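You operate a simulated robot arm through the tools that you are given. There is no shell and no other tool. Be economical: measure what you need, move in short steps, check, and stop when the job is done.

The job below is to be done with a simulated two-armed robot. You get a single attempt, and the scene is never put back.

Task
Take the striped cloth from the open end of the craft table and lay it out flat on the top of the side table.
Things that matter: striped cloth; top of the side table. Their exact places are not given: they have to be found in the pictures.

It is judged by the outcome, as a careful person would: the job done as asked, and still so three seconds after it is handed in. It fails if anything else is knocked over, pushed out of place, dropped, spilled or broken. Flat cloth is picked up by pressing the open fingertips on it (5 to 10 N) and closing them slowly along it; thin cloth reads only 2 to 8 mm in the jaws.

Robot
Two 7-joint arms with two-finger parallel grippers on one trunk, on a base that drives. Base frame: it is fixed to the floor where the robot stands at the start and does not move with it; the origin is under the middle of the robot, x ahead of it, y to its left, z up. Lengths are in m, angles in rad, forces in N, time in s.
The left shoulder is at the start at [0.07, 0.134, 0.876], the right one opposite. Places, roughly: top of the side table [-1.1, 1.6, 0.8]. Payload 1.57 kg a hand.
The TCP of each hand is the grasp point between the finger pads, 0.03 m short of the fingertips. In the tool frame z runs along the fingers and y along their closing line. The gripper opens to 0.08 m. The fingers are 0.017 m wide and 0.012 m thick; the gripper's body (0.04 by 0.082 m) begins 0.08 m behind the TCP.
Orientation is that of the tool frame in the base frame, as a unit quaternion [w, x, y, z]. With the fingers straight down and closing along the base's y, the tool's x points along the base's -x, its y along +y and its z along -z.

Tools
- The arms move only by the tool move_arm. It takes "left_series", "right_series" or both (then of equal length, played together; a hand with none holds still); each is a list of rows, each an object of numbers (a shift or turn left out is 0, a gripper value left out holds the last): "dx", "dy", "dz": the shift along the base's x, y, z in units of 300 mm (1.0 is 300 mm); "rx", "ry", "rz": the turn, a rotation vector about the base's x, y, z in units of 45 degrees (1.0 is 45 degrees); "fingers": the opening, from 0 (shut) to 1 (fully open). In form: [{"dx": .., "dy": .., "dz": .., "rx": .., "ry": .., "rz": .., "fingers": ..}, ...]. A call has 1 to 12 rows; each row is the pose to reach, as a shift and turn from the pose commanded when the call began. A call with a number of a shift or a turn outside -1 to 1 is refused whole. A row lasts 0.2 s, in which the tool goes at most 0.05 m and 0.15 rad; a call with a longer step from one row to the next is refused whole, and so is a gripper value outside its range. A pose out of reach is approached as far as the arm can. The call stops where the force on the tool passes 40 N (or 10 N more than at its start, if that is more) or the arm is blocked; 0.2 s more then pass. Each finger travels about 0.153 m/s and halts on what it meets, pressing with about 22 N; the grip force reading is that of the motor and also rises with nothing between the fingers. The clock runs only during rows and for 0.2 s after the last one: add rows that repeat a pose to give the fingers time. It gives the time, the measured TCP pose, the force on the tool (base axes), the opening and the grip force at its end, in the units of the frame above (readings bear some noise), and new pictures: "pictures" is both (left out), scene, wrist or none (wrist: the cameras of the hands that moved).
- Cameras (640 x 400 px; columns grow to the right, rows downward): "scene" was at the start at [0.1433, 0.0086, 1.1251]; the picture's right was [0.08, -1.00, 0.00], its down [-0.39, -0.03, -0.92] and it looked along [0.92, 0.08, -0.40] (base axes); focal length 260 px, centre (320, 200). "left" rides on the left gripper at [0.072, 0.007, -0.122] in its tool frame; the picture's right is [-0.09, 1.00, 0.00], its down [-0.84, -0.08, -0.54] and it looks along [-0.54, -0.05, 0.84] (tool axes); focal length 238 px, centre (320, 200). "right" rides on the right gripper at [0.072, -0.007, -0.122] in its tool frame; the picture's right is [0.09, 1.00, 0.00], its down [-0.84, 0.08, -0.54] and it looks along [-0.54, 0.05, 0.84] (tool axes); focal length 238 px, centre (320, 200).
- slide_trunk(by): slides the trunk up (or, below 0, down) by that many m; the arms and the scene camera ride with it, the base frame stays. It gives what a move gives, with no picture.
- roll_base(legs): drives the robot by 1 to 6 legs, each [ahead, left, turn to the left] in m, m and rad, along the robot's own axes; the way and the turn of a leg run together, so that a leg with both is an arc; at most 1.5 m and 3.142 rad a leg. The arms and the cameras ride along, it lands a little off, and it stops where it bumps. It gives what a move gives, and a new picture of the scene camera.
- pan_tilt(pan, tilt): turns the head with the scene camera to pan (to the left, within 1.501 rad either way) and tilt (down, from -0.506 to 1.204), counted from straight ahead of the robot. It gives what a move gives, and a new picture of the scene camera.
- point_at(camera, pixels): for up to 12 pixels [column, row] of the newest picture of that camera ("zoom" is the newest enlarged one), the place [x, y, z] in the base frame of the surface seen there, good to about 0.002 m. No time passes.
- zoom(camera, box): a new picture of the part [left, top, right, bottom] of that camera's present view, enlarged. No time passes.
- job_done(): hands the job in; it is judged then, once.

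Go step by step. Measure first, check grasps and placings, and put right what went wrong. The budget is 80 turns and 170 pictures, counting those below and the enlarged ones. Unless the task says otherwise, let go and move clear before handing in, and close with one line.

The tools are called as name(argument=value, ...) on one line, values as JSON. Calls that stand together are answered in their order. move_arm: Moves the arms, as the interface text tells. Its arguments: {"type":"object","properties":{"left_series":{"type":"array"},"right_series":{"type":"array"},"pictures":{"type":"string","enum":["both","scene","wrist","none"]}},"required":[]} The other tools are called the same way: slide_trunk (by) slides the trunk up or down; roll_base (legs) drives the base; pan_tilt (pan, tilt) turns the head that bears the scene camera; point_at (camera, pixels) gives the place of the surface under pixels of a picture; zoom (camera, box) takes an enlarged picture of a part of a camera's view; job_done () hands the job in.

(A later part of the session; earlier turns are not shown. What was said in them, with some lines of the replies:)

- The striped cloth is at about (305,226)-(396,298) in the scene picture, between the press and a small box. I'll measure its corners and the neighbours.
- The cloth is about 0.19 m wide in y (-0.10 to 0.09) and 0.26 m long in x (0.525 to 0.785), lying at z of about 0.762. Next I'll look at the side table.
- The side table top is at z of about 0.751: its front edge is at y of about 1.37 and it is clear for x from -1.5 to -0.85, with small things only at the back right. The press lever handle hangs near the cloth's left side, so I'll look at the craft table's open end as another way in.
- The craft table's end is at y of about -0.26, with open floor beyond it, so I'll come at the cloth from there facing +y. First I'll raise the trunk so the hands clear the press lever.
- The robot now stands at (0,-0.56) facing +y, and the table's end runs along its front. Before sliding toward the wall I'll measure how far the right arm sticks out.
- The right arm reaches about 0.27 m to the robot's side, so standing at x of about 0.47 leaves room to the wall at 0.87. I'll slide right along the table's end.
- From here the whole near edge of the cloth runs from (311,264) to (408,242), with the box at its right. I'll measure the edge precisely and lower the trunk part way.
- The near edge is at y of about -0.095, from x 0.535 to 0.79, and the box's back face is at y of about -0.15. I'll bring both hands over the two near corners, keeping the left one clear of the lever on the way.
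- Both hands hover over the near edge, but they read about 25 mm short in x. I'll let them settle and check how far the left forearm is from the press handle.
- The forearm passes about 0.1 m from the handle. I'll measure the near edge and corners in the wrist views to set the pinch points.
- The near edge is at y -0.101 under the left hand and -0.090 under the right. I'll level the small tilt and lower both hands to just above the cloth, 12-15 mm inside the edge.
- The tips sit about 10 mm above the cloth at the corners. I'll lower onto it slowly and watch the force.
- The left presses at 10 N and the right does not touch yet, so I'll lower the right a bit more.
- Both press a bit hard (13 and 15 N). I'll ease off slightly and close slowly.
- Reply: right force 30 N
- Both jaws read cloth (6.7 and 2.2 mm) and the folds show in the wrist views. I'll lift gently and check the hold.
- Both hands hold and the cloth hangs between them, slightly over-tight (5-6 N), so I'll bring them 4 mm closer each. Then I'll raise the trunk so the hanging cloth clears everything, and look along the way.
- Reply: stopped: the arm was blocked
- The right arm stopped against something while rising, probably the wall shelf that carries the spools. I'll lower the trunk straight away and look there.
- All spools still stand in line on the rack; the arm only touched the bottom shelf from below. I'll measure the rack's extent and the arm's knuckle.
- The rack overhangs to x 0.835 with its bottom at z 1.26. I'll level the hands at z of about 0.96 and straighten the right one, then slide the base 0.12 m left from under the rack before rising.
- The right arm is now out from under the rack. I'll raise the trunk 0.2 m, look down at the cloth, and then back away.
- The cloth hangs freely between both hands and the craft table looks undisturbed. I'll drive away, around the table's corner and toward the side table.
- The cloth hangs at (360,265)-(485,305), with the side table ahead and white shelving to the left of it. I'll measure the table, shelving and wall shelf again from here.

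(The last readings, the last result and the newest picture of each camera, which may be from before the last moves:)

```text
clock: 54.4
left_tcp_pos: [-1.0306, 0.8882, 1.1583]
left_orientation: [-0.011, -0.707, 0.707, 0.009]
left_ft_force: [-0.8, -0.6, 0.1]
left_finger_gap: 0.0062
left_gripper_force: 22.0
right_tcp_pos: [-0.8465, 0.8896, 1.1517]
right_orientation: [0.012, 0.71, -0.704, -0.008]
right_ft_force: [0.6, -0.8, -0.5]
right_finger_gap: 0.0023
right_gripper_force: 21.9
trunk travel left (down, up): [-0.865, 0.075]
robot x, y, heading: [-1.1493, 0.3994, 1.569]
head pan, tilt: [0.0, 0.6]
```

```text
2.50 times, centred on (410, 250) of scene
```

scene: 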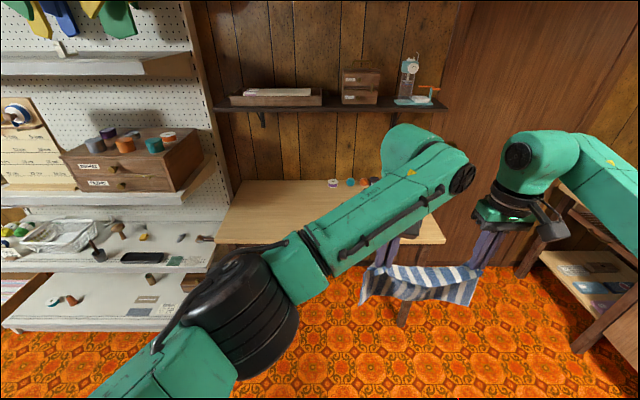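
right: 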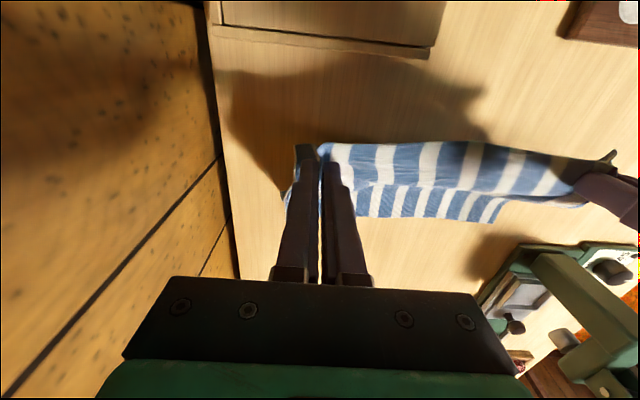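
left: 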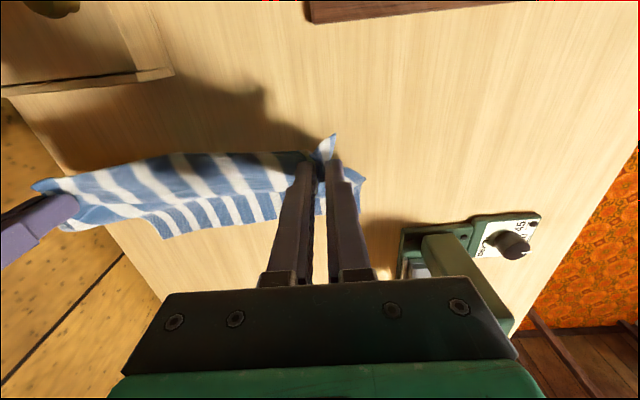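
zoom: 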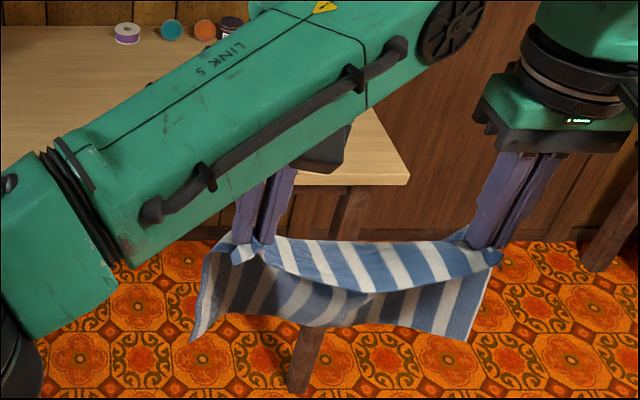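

The top is clear between x -1.6 and -0.75, and the wall shelf's front edge is at y 1.666 with its underside at about z 1.2. I'll shift both hands 0.16 m left and then drive up to the table.

move_arm(left_series=[{"dx": -0.09}, {"dx": -0.2}, {"dx": -0.31}, {"dx": -0.42}, {"dx": -0.53}, {"dx": -0.53}], right_series=[{"dx": -0.09}, {"dx": -0.2}, {"dx": -0.31}, {"dx": -0.42}, {"dx": -0.53}, {"dx": -0.53}], pictures="none")

roll_base(legs=[[0.62, 0, 0]])

```text
clock: 55.8
left_tcp_pos: [-1.1889, 0.8875, 1.1579]
left_orientation: [0.012, 0.707, -0.707, -0.01]
left_ft_force: [0.5, -0.6, -0.5]
left_finger_gap: 0.0061
left_gripper_force: 22.1
right_tcp_pos: [-1.0056, 0.8895, 1.1509]
right_orientation: [0.012, 0.71, -0.704, -0.009]
right_ft_force: [0.1, 1.1, -1.1]
right_finger_gap: 0.0019
right_gripper_force: 22.1
trunk travel left (down, up): [-0.865, 0.075]
robot x, y, heading: [-1.1532, 0.4044, 1.576]
head pan, tilt: [0.0, 0.6]
```

```text
clock: 59.3
left_tcp_pos: [-1.1886, 1.5105, 1.1581]
left_orientation: [-0.01, -0.705, 0.709, 0.01]
left_ft_force: [0.3, 0.4, -0.2]
left_finger_gap: 0.0061
left_gripper_force: 21.4
right_tcp_pos: [-1.0046, 1.5112, 1.1518]
right_orientation: [0.01, 0.707, -0.707, -0.009]
right_ft_force: [0.1, 0.3, -0.9]
right_finger_gap: 0.0021
right_gripper_force: 21.6
trunk travel left (down, up): [-0.865, 0.075]
robot x, y, heading: [-1.1514, 1.0228, 1.567]
head pan, tilt: [0.0, 0.6]
```

scene: 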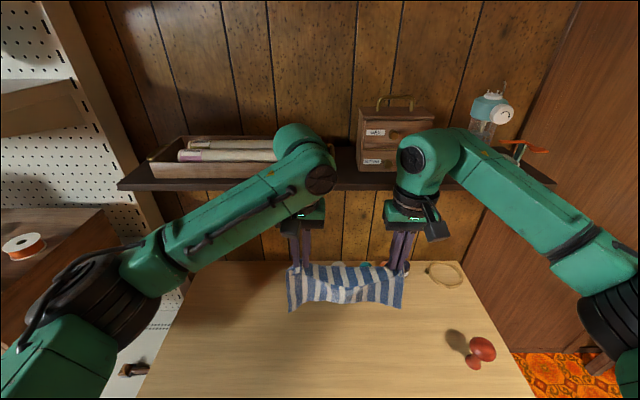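

The cloth hangs over the middle of the side table. I'll check how far the knuckles are from the wall shelf before lowering.

point_at(camera="scene", pixels=[[290, 130], [310, 150], [430, 135], [410, 160], [340, 188], [290, 310], [402, 306], [345, 300], [478, 350], [322, 180]])

```text
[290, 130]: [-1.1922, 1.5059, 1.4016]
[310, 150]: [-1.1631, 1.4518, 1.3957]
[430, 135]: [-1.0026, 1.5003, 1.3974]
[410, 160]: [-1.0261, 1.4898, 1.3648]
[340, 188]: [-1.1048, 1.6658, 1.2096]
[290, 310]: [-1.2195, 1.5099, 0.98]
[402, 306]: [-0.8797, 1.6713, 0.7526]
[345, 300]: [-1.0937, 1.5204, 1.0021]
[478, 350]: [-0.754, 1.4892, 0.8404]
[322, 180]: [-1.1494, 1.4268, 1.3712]
```

The knuckles stay about 0.1 m in front of the shelf. I'll lower the trunk 0.2 m so that the hem hangs just above the table.

slide_trunk(by=-0.2)

move_arm(left_series=[{"dy": 0.06, "dz": -0.01}, {"dy": 0.13, "dz": -0.02}, {"dy": 0.2, "dz": -0.02}, {"dy": 0.24, "dz": -0.02}, {"dy": 0.24, "dz": -0.02}], right_series=[{"dy": 0.06}, {"dy": 0.13, "dz": 0}, {"dy": 0.2}, {"dy": 0.24}, {"dy": 0.24}])

```text
clock: 61.5
left_tcp_pos: [-1.189, 1.5115, 0.9566]
left_orientation: [-0.011, -0.705, 0.709, 0.01]
left_ft_force: [0.2, -0.4, -0.6]
left_finger_gap: 0.0062
left_gripper_force: 22.2
right_tcp_pos: [-1.0038, 1.5114, 0.9525]
right_orientation: [0.01, 0.708, -0.706, -0.009]
right_ft_force: [-0.1, 0.4, -0.6]
right_finger_gap: 0.0019
right_gripper_force: 21.9
trunk travel left (down, up): [-0.665, 0.275]
robot x, y, heading: [-1.1521, 1.0238, 1.568]
head pan, tilt: [0.0, 0.6]
```

```text
clock: 62.7
left_tcp_pos: [-1.1873, 1.583, 0.9522]
left_orientation: [-0.012, -0.706, 0.708, 0.011]
left_ft_force: [-1.7, -0.2, -0.2]
left_finger_gap: 0.0063
left_gripper_force: 22.2
right_tcp_pos: [-1.005, 1.5841, 0.9517]
right_orientation: [0.011, 0.708, -0.706, -0.009]
right_ft_force: [-0.3, 0.1, 0.7]
right_finger_gap: 0.002
right_gripper_force: 22.5
trunk travel left (down, up): [-0.665, 0.275]
robot x, y, heading: [-1.1527, 1.0277, 1.569]
head pan, tilt: [0.0, 0.6]
```

scene: 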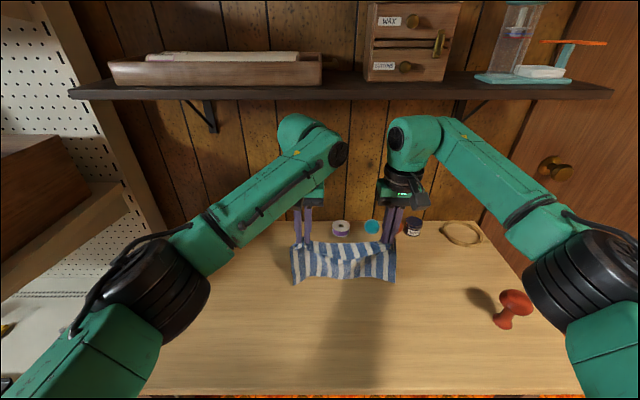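
right: 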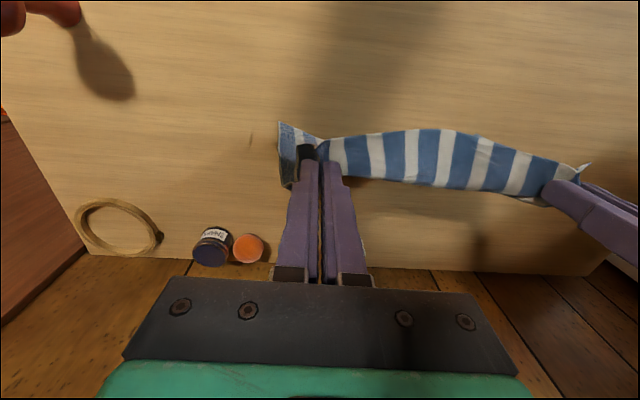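
left: 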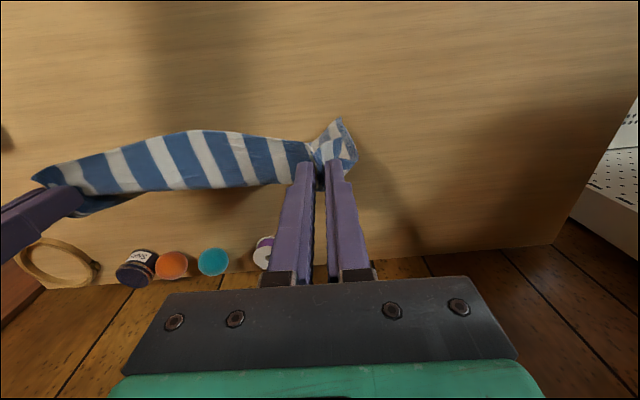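

The hem is about 25 mm above the wood, clear of the small things at the back. I'll spread the hands a few mm, set the hem down, and draw back and down along an arc so the cloth lays itself out.

move_arm(left_series=[{"dx": -0.012, "dz": -0.04}, {"dx": -0.012, "dz": -0.083}, {"dx": -0.012, "dz": -0.083}, {"dx": -0.012, "dy": -0.093, "dz": -0.09}, {"dx": -0.012, "dy": -0.183, "dz": -0.113}, {"dx": -0.012, "dy": -0.267, "dz": -0.147}, {"dx": -0.012, "dy": -0.343, "dz": -0.193}, {"dx": -0.012, "dy": -0.409, "dz": -0.252}, {"dx": -0.012, "dy": -0.462, "dz": -0.32}], right_series=[{"dx": 0.012, "dz": -0.04}, {"dx": 0.012, "dz": -0.083}, {"dx": 0.012, "dz": -0.083}, {"dx": 0.012, "dy": -0.093, "dz": -0.09}, {"dx": 0.012, "dy": -0.183, "dz": -0.113}, {"dx": 0.012, "dy": -0.267, "dz": -0.147}, {"dx": 0.012, "dy": -0.343, "dz": -0.193}, {"dx": 0.012, "dy": -0.409, "dz": -0.252}, {"dx": 0.012, "dy": -0.462, "dz": -0.32}])

```text
clock: 64.7
left_tcp_pos: [-1.1913, 1.444, 0.856]
left_orientation: [-0.012, -0.706, 0.708, 0.01]
left_ft_force: [0.5, -0.3, -0.7]
left_finger_gap: 0.006
left_gripper_force: 22.0
right_tcp_pos: [-1.0013, 1.4438, 0.8547]
right_orientation: [0.011, 0.708, -0.706, -0.008]
right_ft_force: [0.0, -0.3, 0.0]
right_finger_gap: 0.0022
right_gripper_force: 22.0
trunk travel left (down, up): [-0.665, 0.275]
robot x, y, heading: [-1.1544, 1.0233, 1.573]
head pan, tilt: [0.0, 0.6]
```

scene: 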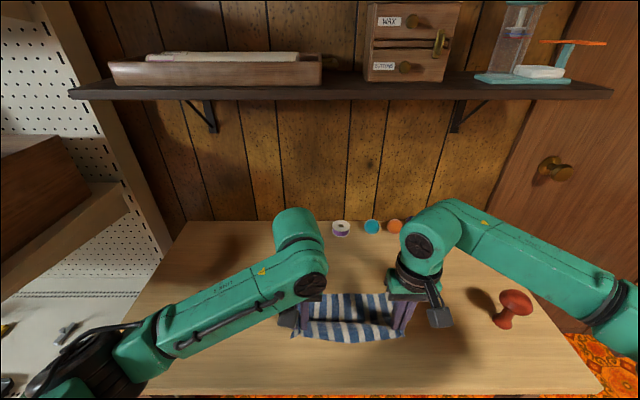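
right: 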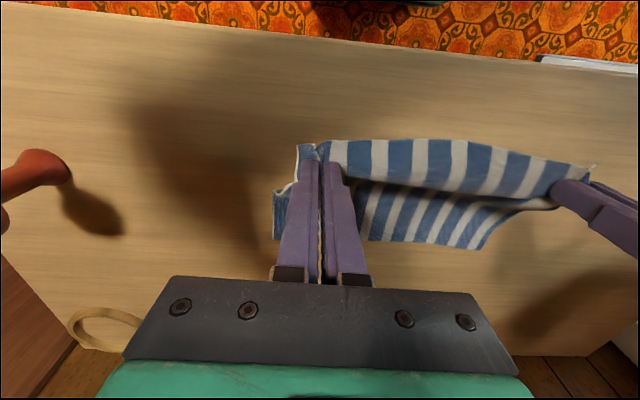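
left: 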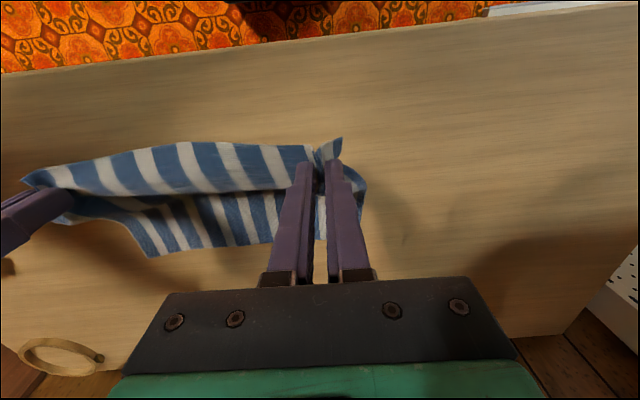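

The cloth lays forward of the hands, but the hem may have been drawn back. I'll measure where it lies.

point_at(camera="left", pixels=[[150, 253], [215, 243], [260, 240], [190, 205], [110, 170], [220, 180]])

point_at(camera="right", pixels=[[475, 246], [420, 241], [380, 238], [430, 205], [440, 160], [276, 230]])

```text
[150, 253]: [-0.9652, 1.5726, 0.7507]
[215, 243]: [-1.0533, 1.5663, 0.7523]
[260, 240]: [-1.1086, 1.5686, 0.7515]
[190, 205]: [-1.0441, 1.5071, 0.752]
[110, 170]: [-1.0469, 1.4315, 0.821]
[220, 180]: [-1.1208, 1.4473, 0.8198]
```

```text
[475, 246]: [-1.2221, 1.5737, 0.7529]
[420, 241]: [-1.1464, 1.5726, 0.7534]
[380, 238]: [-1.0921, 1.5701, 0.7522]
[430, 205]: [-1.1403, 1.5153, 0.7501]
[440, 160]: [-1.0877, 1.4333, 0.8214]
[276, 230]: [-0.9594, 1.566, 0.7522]
```

The hem lies straight and full width at y of about 1.57 (x -1.22 to -0.96). I'll finish the arc down to the table.

move_arm(left_series=[{"dy": -0.04, "dz": -0.06}, {"dy": -0.08, "dz": -0.127}, {"dy": -0.113, "dz": -0.183}, {"dy": -0.133, "dz": -0.22}, {"dy": -0.133, "dz": -0.23}], right_series=[{"dy": -0.04, "dz": -0.06}, {"dy": -0.08, "dz": -0.127}, {"dy": -0.113, "dz": -0.183}, {"dy": -0.133, "dz": -0.22}, {"dy": -0.133, "dz": -0.23}])

```text
clock: 65.9
left_tcp_pos: [-1.1906, 1.405, 0.7857]
left_orientation: [-0.011, -0.705, 0.709, 0.01]
left_ft_force: [-0.1, 0.6, 0.1]
left_finger_gap: 0.006
left_gripper_force: 22.5
right_tcp_pos: [-1.0008, 1.4058, 0.7863]
right_orientation: [0.01, 0.708, -0.706, -0.009]
right_ft_force: [0.0, -0.3, -0.3]
right_finger_gap: 0.0022
right_gripper_force: 21.4
trunk travel left (down, up): [-0.665, 0.275]
robot x, y, heading: [-1.1503, 1.0247, 1.569]
head pan, tilt: [0.0, 0.6]
```

scene: 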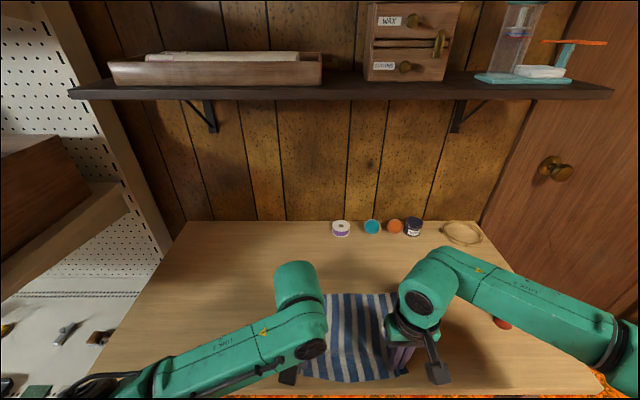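
right: 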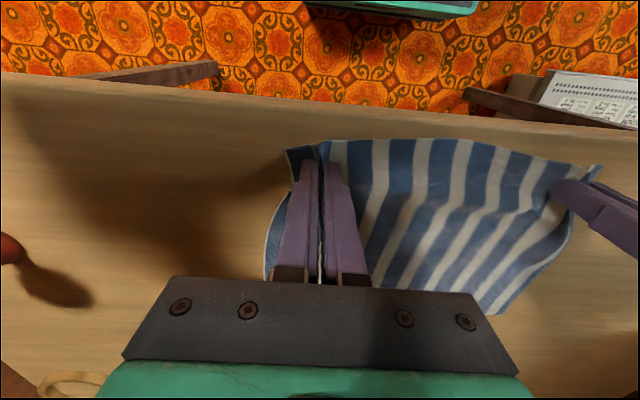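
left: 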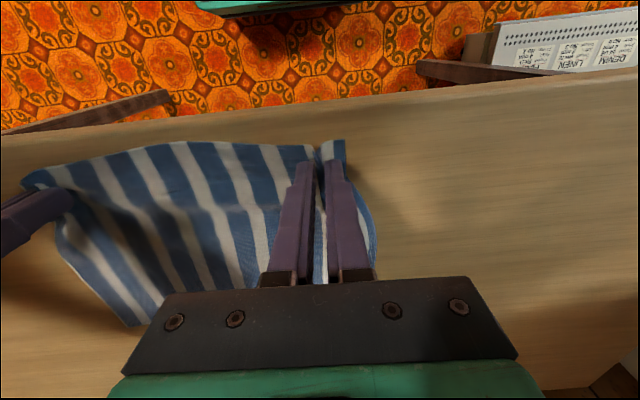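

It is nearly flat, with the near edge at y of about 1.39 and slight slack. I'll draw back 4 mm, set the fingertips down and open slowly so the pinched folds spread.

move_arm(left_series=[{"dy": -0.007, "dz": -0.008}, {"dy": -0.013, "dz": -0.013}, {"dy": -0.013, "dz": -0.013, "fingers": 0.1}, {"dy": -0.013, "dz": -0.013, "fingers": 0.15}, {"dy": -0.013, "dz": -0.013, "fingers": 0.2}, {"dy": -0.013, "dz": -0.013, "fingers": 0.25}, {"dy": -0.013, "dz": -0.013, "fingers": 0.3}, {"dy": -0.013, "dz": -0.013, "fingers": 0.35}, {"dy": -0.013, "dz": -0.013, "fingers": 0.4}, {"dy": -0.013, "dz": -0.013, "fingers": 0.45}, {"dy": -0.013, "dz": -0.013, "fingers": 0.5}], right_series=[{"dy": -0.007, "dz": -0.008}, {"dy": -0.013, "dz": -0.015}, {"dy": -0.013, "dz": -0.015, "fingers": 0.1}, {"dy": -0.013, "dz": -0.015, "fingers": 0.15}, {"dy": -0.013, "dz": -0.015, "fingers": 0.2}, {"dy": -0.013, "dz": -0.015, "fingers": 0.25}, {"dy": -0.013, "dz": -0.015, "fingers": 0.3}, {"dy": -0.013, "dz": -0.015, "fingers": 0.35}, {"dy": -0.013, "dz": -0.015, "fingers": 0.4}, {"dy": -0.013, "dz": -0.015, "fingers": 0.45}, {"dy": -0.013, "dz": -0.015, "fingers": 0.5}])

```text
clock: 68.3
left_tcp_pos: [-1.1909, 1.3998, 0.7818]
left_orientation: [-0.011, -0.705, 0.709, 0.01]
left_ft_force: [-0.1, -0.3, -0.2]
left_finger_gap: 0.0401
left_gripper_force: 0.0
right_tcp_pos: [-1.0028, 1.4006, 0.7821]
right_orientation: [0.01, 0.708, -0.706, -0.009]
right_ft_force: [-1.5, 0.4, 6.3]
right_finger_gap: 0.0388
right_gripper_force: 0.1
trunk travel left (down, up): [-0.665, 0.275]
robot x, y, heading: [-1.1533, 1.0237, 1.569]
head pan, tilt: [0.0, 0.6]
```

scene: 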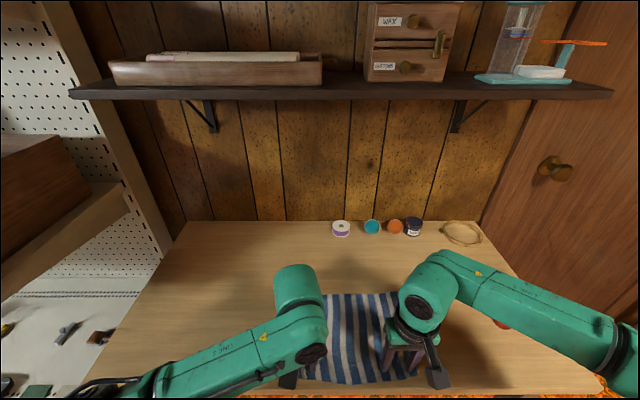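
right: 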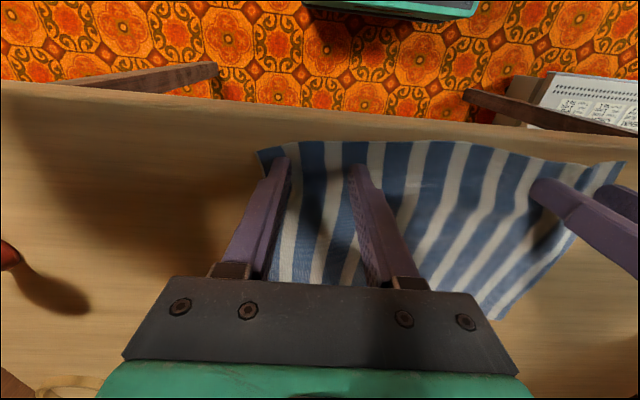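
left: 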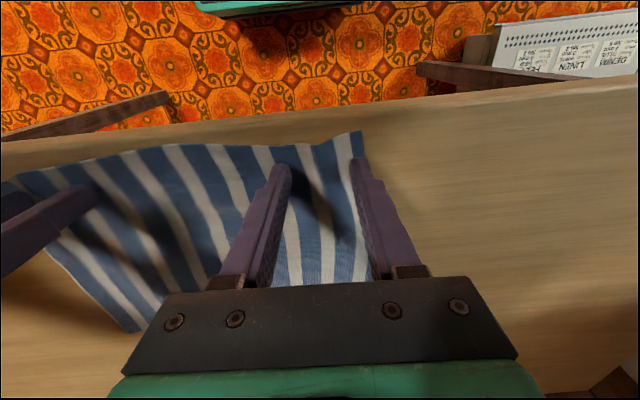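

The folds opened out well. I'll lift both hands straight up and inspect.

move_arm(left_series=[{"dz": 0.02}, {"dz": 0.06}, {"dz": 0.15}, {"dz": 0.28}, {"dz": 0.42}, {"dz": 0.56}, {"dz": 0.7}], right_series=[{"dz": 0.02}, {"dz": 0.06}, {"dz": 0.15}, {"dz": 0.28}, {"dz": 0.42}, {"dz": 0.56}, {"dz": 0.7}])

```text
clock: 69.9
left_tcp_pos: [-1.1917, 1.3998, 0.9931]
left_orientation: [-0.011, -0.707, 0.708, 0.011]
left_ft_force: [0.2, -0.1, 0.1]
left_finger_gap: 0.0404
left_gripper_force: 0.1
right_tcp_pos: [-1.0018, 1.4011, 0.9928]
right_orientation: [0.011, 0.708, -0.706, -0.01]
right_ft_force: [-0.2, -0.5, 0.2]
right_finger_gap: 0.0399
right_gripper_force: 0.2
trunk travel left (down, up): [-0.665, 0.275]
robot x, y, heading: [-1.1517, 1.0239, 1.571]
head pan, tilt: [0.0, 0.6]
```

scene: 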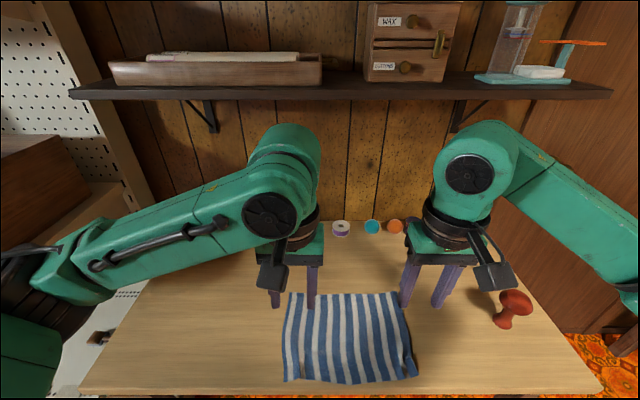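
right: 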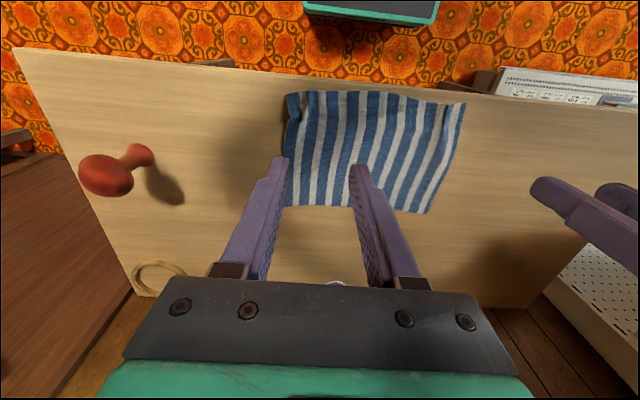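
left: 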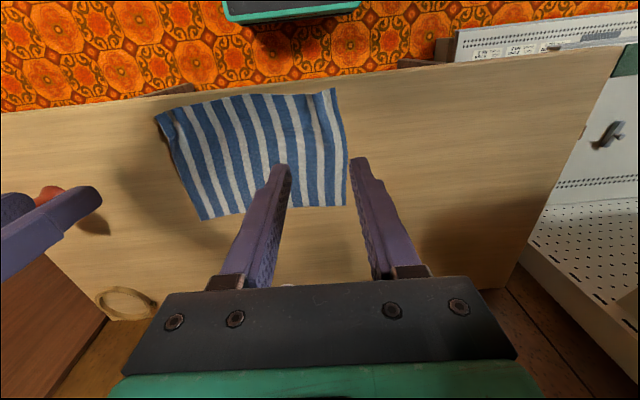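

The cloth lies flat, but its near-right corner at (410,370) seems curled. I'll enlarge and measure.

zoom(camera="scene", box=[260, 280, 440, 395])

zoom(camera="right", box=[260, 70, 480, 225])

point_at(camera="right", pixels=[[293, 100], [287, 97], [300, 112], [462, 104], [375, 95], [291, 122], [428, 210], [287, 203], [350, 150], [310, 96]])

point_at(camera="left", pixels=[[332, 92], [325, 105], [300, 98], [160, 118], [175, 115], [165, 140], [345, 200], [205, 215], [310, 130]])

```text
3.48 times, centred on (350, 338) of scene
```

zoom: 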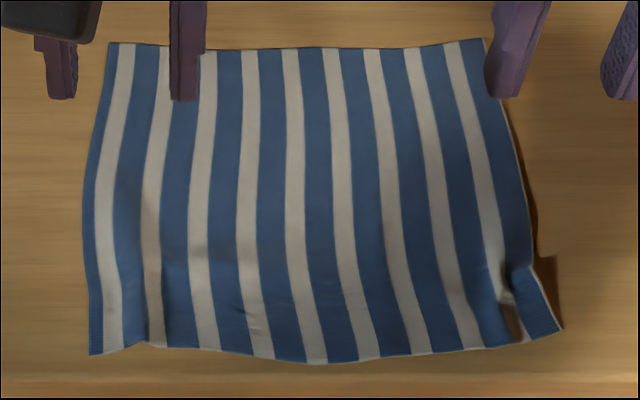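

```text
2.58 times, centred on (370, 148) of right
```

zoom: 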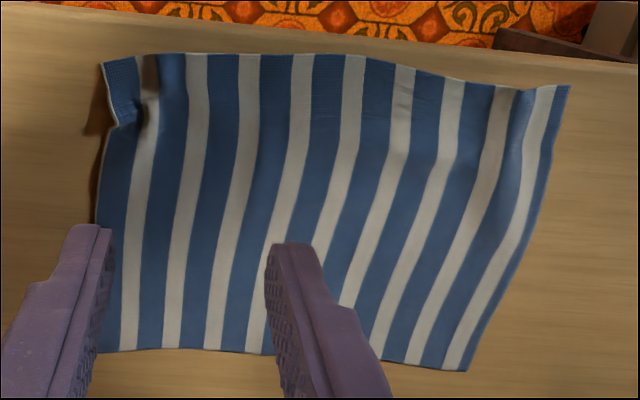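

```text
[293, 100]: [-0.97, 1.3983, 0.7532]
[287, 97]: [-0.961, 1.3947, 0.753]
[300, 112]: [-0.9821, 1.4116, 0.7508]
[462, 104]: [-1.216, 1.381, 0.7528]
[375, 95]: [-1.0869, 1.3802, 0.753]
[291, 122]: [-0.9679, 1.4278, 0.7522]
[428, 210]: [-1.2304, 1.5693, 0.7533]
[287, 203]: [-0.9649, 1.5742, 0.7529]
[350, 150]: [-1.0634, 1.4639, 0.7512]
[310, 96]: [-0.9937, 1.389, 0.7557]
```

```text
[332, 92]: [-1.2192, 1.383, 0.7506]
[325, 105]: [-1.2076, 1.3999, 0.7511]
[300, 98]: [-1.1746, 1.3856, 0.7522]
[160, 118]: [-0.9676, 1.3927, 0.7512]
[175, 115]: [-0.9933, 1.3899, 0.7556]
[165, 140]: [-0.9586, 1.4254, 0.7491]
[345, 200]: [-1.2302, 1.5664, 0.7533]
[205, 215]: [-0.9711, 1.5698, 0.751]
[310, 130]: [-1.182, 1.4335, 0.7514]
```

The cloth is flat to within a few mm, except for a small crease at the near-right corner at (-0.985, 1.40). I'll press it with nearly shut fingertips and open them to spread it.

move_arm(right_series=[{"dx": 0.047, "dz": -0.14, "fingers": 0.08}, {"dx": 0.047, "dz": -0.28}, {"dx": 0.047, "dz": -0.42}, {"dx": 0.047, "dz": -0.56}, {"dx": 0.047, "dz": -0.65}, {"dx": 0.047, "dz": -0.69}, {"dx": 0.047, "dz": -0.702}, {"dx": 0.047, "dz": -0.702, "fingers": 0.15}, {"dx": 0.047, "dz": -0.702, "fingers": 0.25}, {"dx": 0.047, "dz": -0.702, "fingers": 0.35}, {"dx": 0.047, "dz": -0.702, "fingers": 0.45}, {"dx": 0.047, "dz": -0.702, "fingers": 0.55}], pictures="wrist")

move_arm(right_series=[{"dz": 0.02}, {"dz": 0.06}, {"dz": 0.15}, {"dz": 0.28}, {"dz": 0.42}, {"dz": 0.56}, {"dz": 0.7}])

zoom(camera="scene", box=[260, 280, 440, 395])

```text
clock: 72.5
left_tcp_pos: [-1.1925, 1.3995, 0.9946]
left_orientation: [-0.01, -0.706, 0.708, 0.011]
left_ft_force: [0.6, 0.1, -0.1]
left_finger_gap: 0.0397
left_gripper_force: 0.0
right_tcp_pos: [-0.9878, 1.3989, 0.7825]
right_orientation: [0.009, 0.708, -0.707, -0.01]
right_ft_force: [-2.6, -0.5, 12.5]
right_finger_gap: 0.0409
right_gripper_force: 0.1
trunk travel left (down, up): [-0.665, 0.275]
robot x, y, heading: [-1.1515, 1.0265, 1.564]
head pan, tilt: [0.0, 0.6]
```

right: 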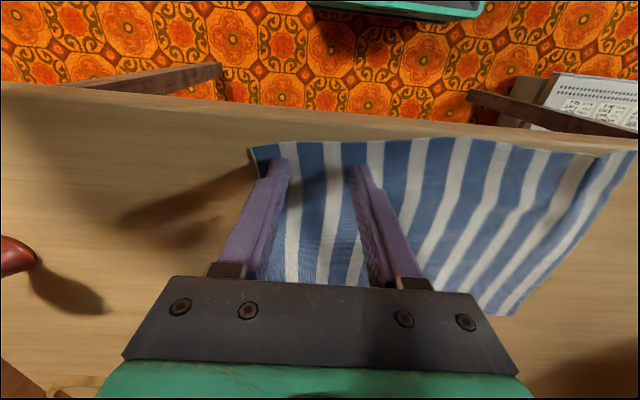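

```text
clock: 74.1
left_tcp_pos: [-1.1921, 1.4011, 0.9927]
left_orientation: [-0.011, -0.706, 0.708, 0.009]
left_ft_force: [-0.5, 1.3, 0.0]
left_finger_gap: 0.0399
left_gripper_force: 0.1
right_tcp_pos: [-0.9882, 1.4006, 0.9915]
right_orientation: [0.011, 0.708, -0.706, -0.008]
right_ft_force: [-1.0, -0.8, 1.1]
right_finger_gap: 0.0441
right_gripper_force: 0.0
trunk travel left (down, up): [-0.665, 0.275]
robot x, y, heading: [-1.1529, 1.0233, 1.569]
head pan, tilt: [0.0, 0.6]
```

scene: 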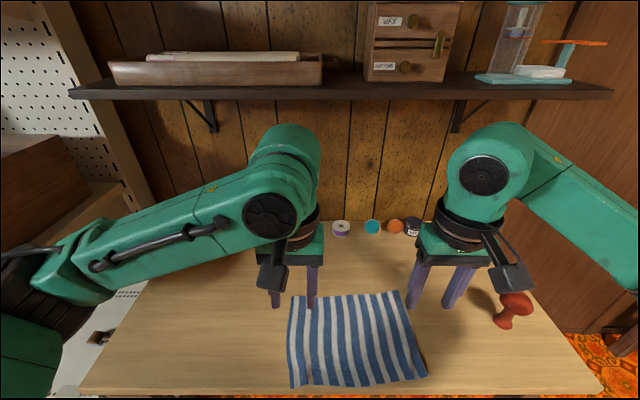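
right: 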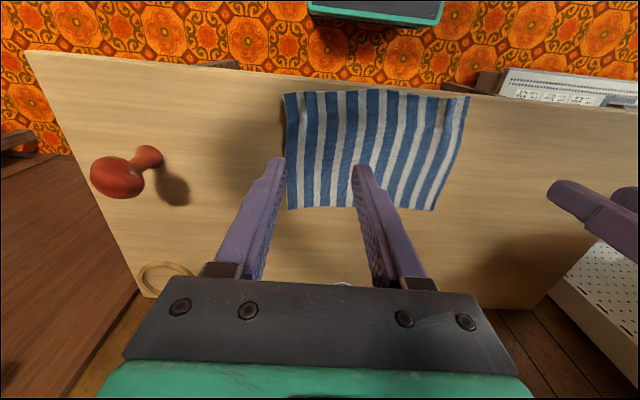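

```text
3.48 times, centred on (350, 338) of scene
```

zoom: 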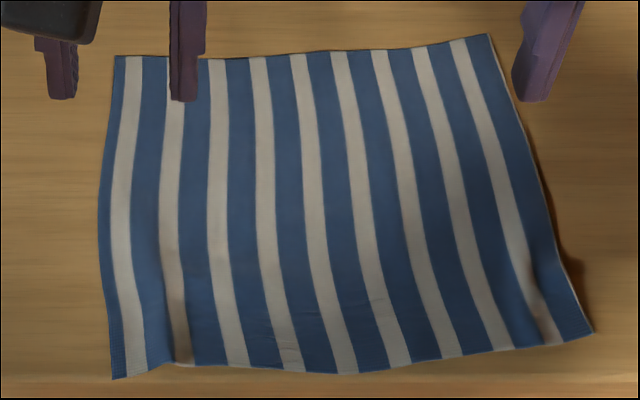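

The crease is gone. The cloth turned slightly, so I'll check its near-left corner (293,386) against the table edge.

point_at(camera="zoom", pixels=[[114, 376], [112, 384], [112, 390], [112, 396], [300, 368], [345, 372], [590, 332], [180, 360], [550, 335]])

point_at(camera="right", pixels=[[467, 98], [470, 94], [380, 91], [286, 96], [433, 208], [289, 207]])

```text
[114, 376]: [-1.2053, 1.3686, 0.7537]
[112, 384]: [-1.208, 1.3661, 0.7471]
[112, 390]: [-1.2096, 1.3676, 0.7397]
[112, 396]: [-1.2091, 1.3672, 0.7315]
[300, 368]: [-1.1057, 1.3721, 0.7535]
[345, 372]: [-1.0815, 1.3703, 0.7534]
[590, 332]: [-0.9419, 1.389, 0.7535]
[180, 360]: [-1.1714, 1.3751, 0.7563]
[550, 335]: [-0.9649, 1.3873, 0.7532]
```

```text
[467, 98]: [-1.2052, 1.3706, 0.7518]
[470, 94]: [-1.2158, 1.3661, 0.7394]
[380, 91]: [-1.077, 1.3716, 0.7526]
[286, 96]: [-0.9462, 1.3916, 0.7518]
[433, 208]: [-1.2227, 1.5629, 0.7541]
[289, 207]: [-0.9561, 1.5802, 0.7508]
```

The near-left corner lies only a few mm from the table edge (1.366). I'll press near the far hem with both hands and draw the whole cloth about 40 mm inward, first moving over the far corners.

move_arm(left_series=[{"dy": 0.12}, {"dy": 0.24}, {"dy": 0.36}, {"dy": 0.48}, {"dy": 0.485, "dz": -0.13}, {"dy": 0.485, "dz": -0.26}, {"dy": 0.485, "dz": -0.39}, {"dy": 0.485, "dz": -0.52}, {"dy": 0.485, "dz": -0.64}, {"dy": 0.485, "dz": -0.68}, {"dy": 0.485, "dz": -0.69}], right_series=[{"dy": 0.12}, {"dy": 0.24}, {"dy": 0.36}, {"dy": 0.48}, {"dy": 0.51, "dz": -0.13}, {"dy": 0.51, "dz": -0.26}, {"dy": 0.51, "dz": -0.39}, {"dy": 0.51, "dz": -0.52}, {"dy": 0.51, "dz": -0.64}, {"dy": 0.51, "dz": -0.68}, {"dy": 0.51, "dz": -0.69}])

```text
clock: 76.5
left_tcp_pos: [-1.1916, 1.5463, 0.785]
left_orientation: [-0.011, -0.705, 0.709, 0.01]
left_ft_force: [0.3, 0.1, 0.2]
left_finger_gap: 0.0401
left_gripper_force: 0.0
right_tcp_pos: [-0.9881, 1.553, 0.7838]
right_orientation: [0.011, 0.708, -0.706, -0.008]
right_ft_force: [0.2, 0.6, -0.1]
right_finger_gap: 0.0439
right_gripper_force: 0.1
trunk travel left (down, up): [-0.665, 0.275]
robot x, y, heading: [-1.1511, 1.0244, 1.568]
head pan, tilt: [0.0, 0.6]
```

scene: 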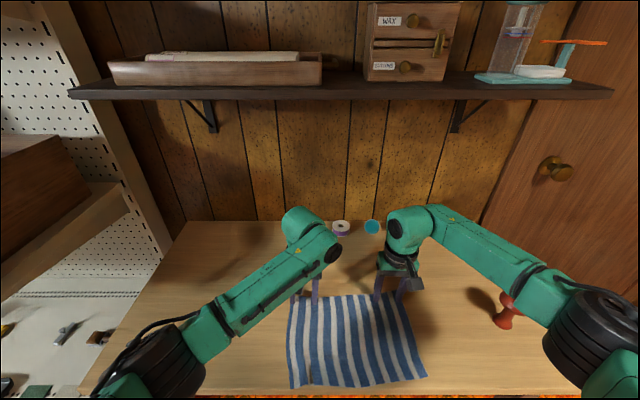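
right: 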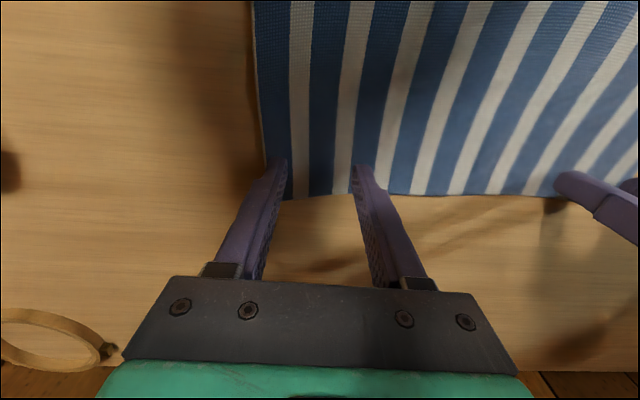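
left: 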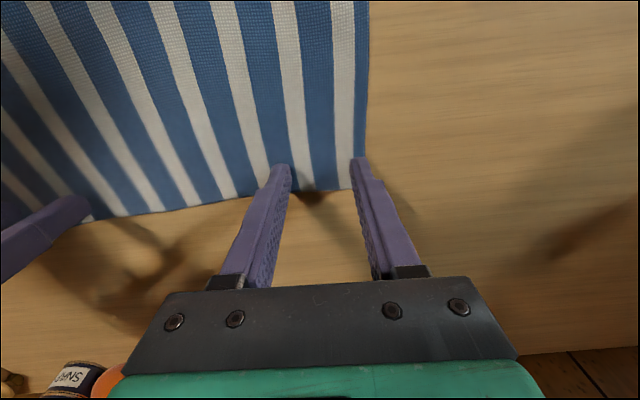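

The tips are about 15 mm inside the far hem. I'll press down gently.

move_arm(left_series=[{"dz": -0.007}, {"dz": -0.012}, {"dz": -0.012}], right_series=[{"dz": -0.005}, {"dz": -0.009}, {"dz": -0.009}], pictures="none")

```text
clock: 77.3
left_tcp_pos: [-1.1926, 1.5459, 0.782]
left_orientation: [-0.011, -0.706, 0.708, 0.009]
left_ft_force: [0.1, 0.1, 1.5]
left_finger_gap: 0.0402
left_gripper_force: 0.0
right_tcp_pos: [-0.9876, 1.5548, 0.782]
right_orientation: [0.01, 0.708, -0.706, -0.009]
right_ft_force: [0.2, 0.9, 4.7]
right_finger_gap: 0.0444
right_gripper_force: 0.3
trunk travel left (down, up): [-0.665, 0.275]
robot x, y, heading: [-1.1551, 1.0254, 1.566]
head pan, tilt: [0.0, 0.6]
```

Contact is made (1.5 and 4.7 N). I'll add a little pressure and draw the cloth inward slowly, slightly more on the left.

move_arm(left_series=[{"dz": -0.004}, {"dy": 0.02, "dz": -0.004}, {"dy": 0.04, "dz": -0.004}, {"dy": 0.06, "dz": -0.004}, {"dy": 0.08, "dz": -0.004}, {"dy": 0.1, "dz": -0.004}, {"dy": 0.12, "dz": -0.004}, {"dy": 0.14, "dz": -0.004}, {"dy": 0.14, "dz": -0.004}], right_series=[{"dz": -0.001}, {"dy": 0.015, "dz": -0.002}, {"dy": 0.03, "dz": -0.002}, {"dy": 0.045, "dz": -0.002}, {"dy": 0.06, "dz": -0.002}, {"dy": 0.075, "dz": -0.002}, {"dy": 0.09, "dz": -0.002}, {"dy": 0.1, "dz": -0.002}, {"dy": 0.1, "dz": -0.002}])

```text
clock: 79.3
left_tcp_pos: [-1.1922, 1.5875, 0.7828]
left_orientation: [-0.011, -0.706, 0.708, 0.01]
left_ft_force: [0.6, -2.5, 4.5]
left_finger_gap: 0.0396
left_gripper_force: 0.1
right_tcp_pos: [-0.9863, 1.5823, 0.7819]
right_orientation: [0.01, 0.707, -0.707, -0.01]
right_ft_force: [0.0, -1.1, 6.3]
right_finger_gap: 0.0437
right_gripper_force: 0.0
trunk travel left (down, up): [-0.665, 0.275]
robot x, y, heading: [-1.1521, 1.0268, 1.573]
head pan, tilt: [0.0, 0.6]
```

scene: 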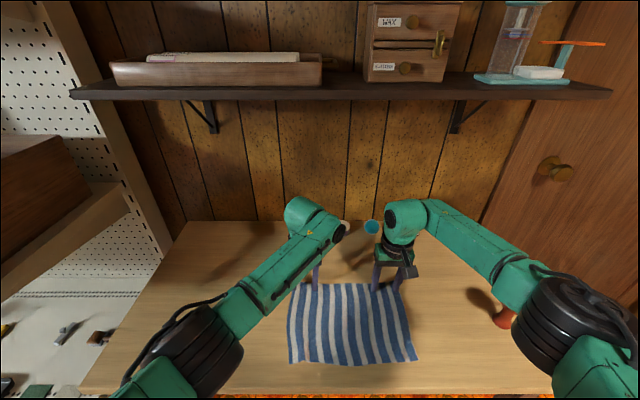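
right: 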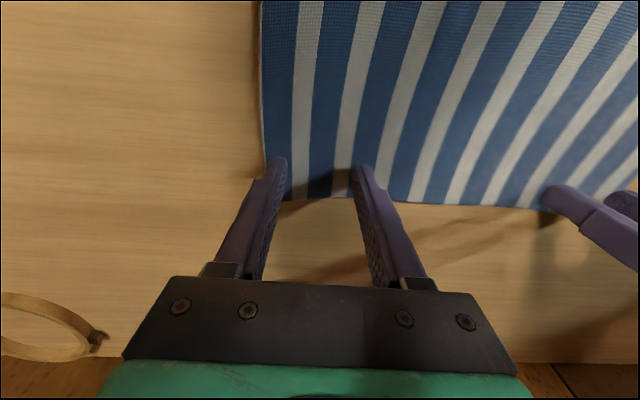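
left: 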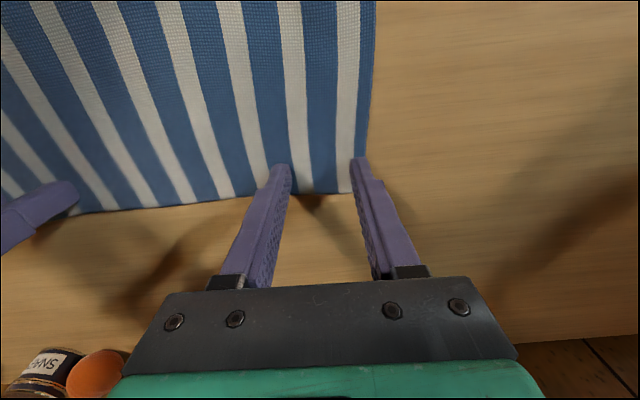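

The cloth came along and its near edge is now well inside the table. I'll lift slightly, draw the hands back and raise them clear.

move_arm(left_series=[{"dz": 0.02}, {"dz": 0.06}, {"dz": 0.15}, {"dz": 0.2, "dy": -0.12}, {"dz": 0.25, "dy": -0.26}, {"dz": 0.3, "dy": -0.4}, {"dz": 0.4, "dy": -0.5}, {"dz": 0.5, "dy": -0.6}, {"dz": 0.62, "dy": -0.65}, {"dz": 0.75, "dy": -0.65}], right_series=[{"dz": 0.02}, {"dz": 0.06}, {"dz": 0.15}, {"dz": 0.2, "dy": -0.12}, {"dz": 0.25, "dy": -0.26}, {"dz": 0.3, "dy": -0.4}, {"dz": 0.4, "dy": -0.5}, {"dz": 0.5, "dy": -0.6}, {"dz": 0.62, "dy": -0.65}, {"dz": 0.75, "dy": -0.65}], pictures="scene")

roll_base(legs=[[-0.3, 0, 0]])

zoom(camera="scene", box=[200, 160, 520, 360])

```text
clock: 81.5
left_tcp_pos: [-1.1915, 1.3927, 1.0063]
left_orientation: [-0.012, -0.706, 0.708, 0.011]
left_ft_force: [-0.1, -0.6, 0.4]
left_finger_gap: 0.04
left_gripper_force: 0.1
right_tcp_pos: [-0.987, 1.3887, 1.0053]
right_orientation: [0.01, 0.708, -0.706, -0.01]
right_ft_force: [0.9, 0.7, 0.0]
right_finger_gap: 0.044
right_gripper_force: 0.1
trunk travel left (down, up): [-0.665, 0.275]
robot x, y, heading: [-1.1529, 1.0259, 1.568]
head pan, tilt: [0.0, 0.6]
```

scene: 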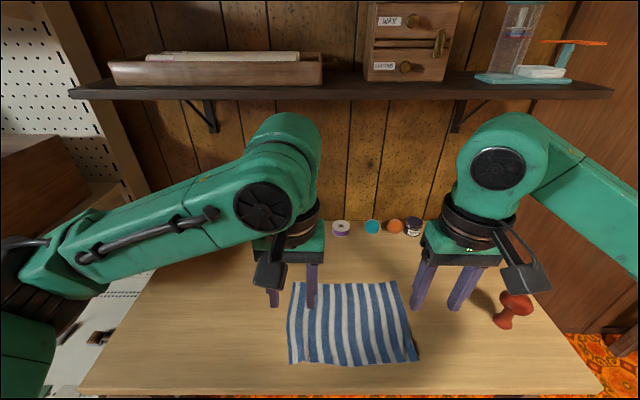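

```text
clock: 83.5
left_tcp_pos: [-1.1919, 1.0942, 1.0049]
left_orientation: [-0.012, -0.705, 0.71, 0.009]
left_ft_force: [-0.3, -0.6, 0.8]
left_finger_gap: 0.0401
left_gripper_force: 0.1
right_tcp_pos: [-0.9869, 1.0887, 1.0046]
right_orientation: [-0.011, -0.707, 0.707, 0.008]
right_ft_force: [0.2, 0.0, -0.1]
right_finger_gap: 0.044
right_gripper_force: 0.1
trunk travel left (down, up): [-0.665, 0.275]
robot x, y, heading: [-1.1536, 0.7258, 1.567]
head pan, tilt: [0.0, 0.6]
```

scene: 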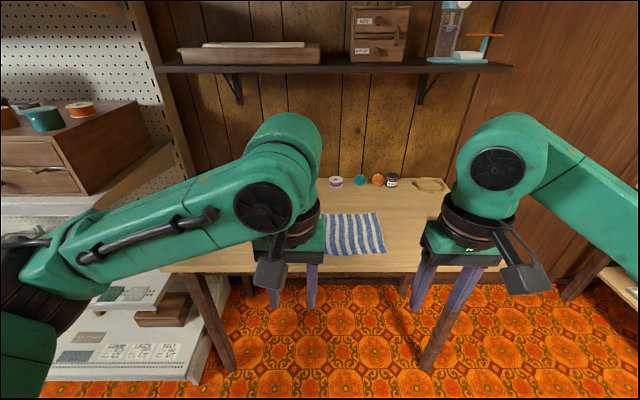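

```text
2.00 times, centred on (360, 260) of scene
```

zoom: 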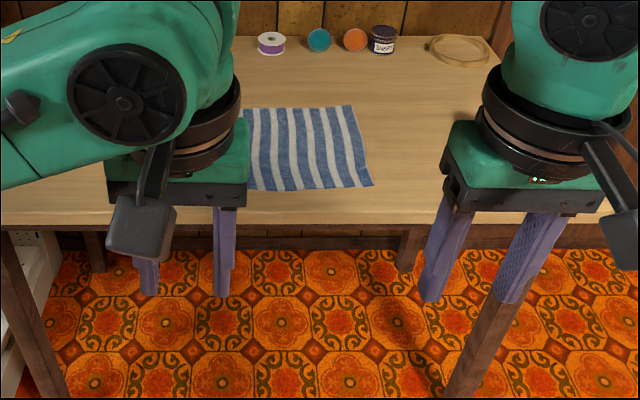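

The cloth lies flat and wholly on the side table, the other things stand where they were, and the hands are clear. I'll hand the job in.

job_done()

```text
The job is handed in.
```

The striped cloth is laid out flat on top of the side table, a few centimetres in from the front edge, and nothing was seen knocked over or moved; the right arm touched the underside of the spool rack once during the lift, but every spool stayed in place.
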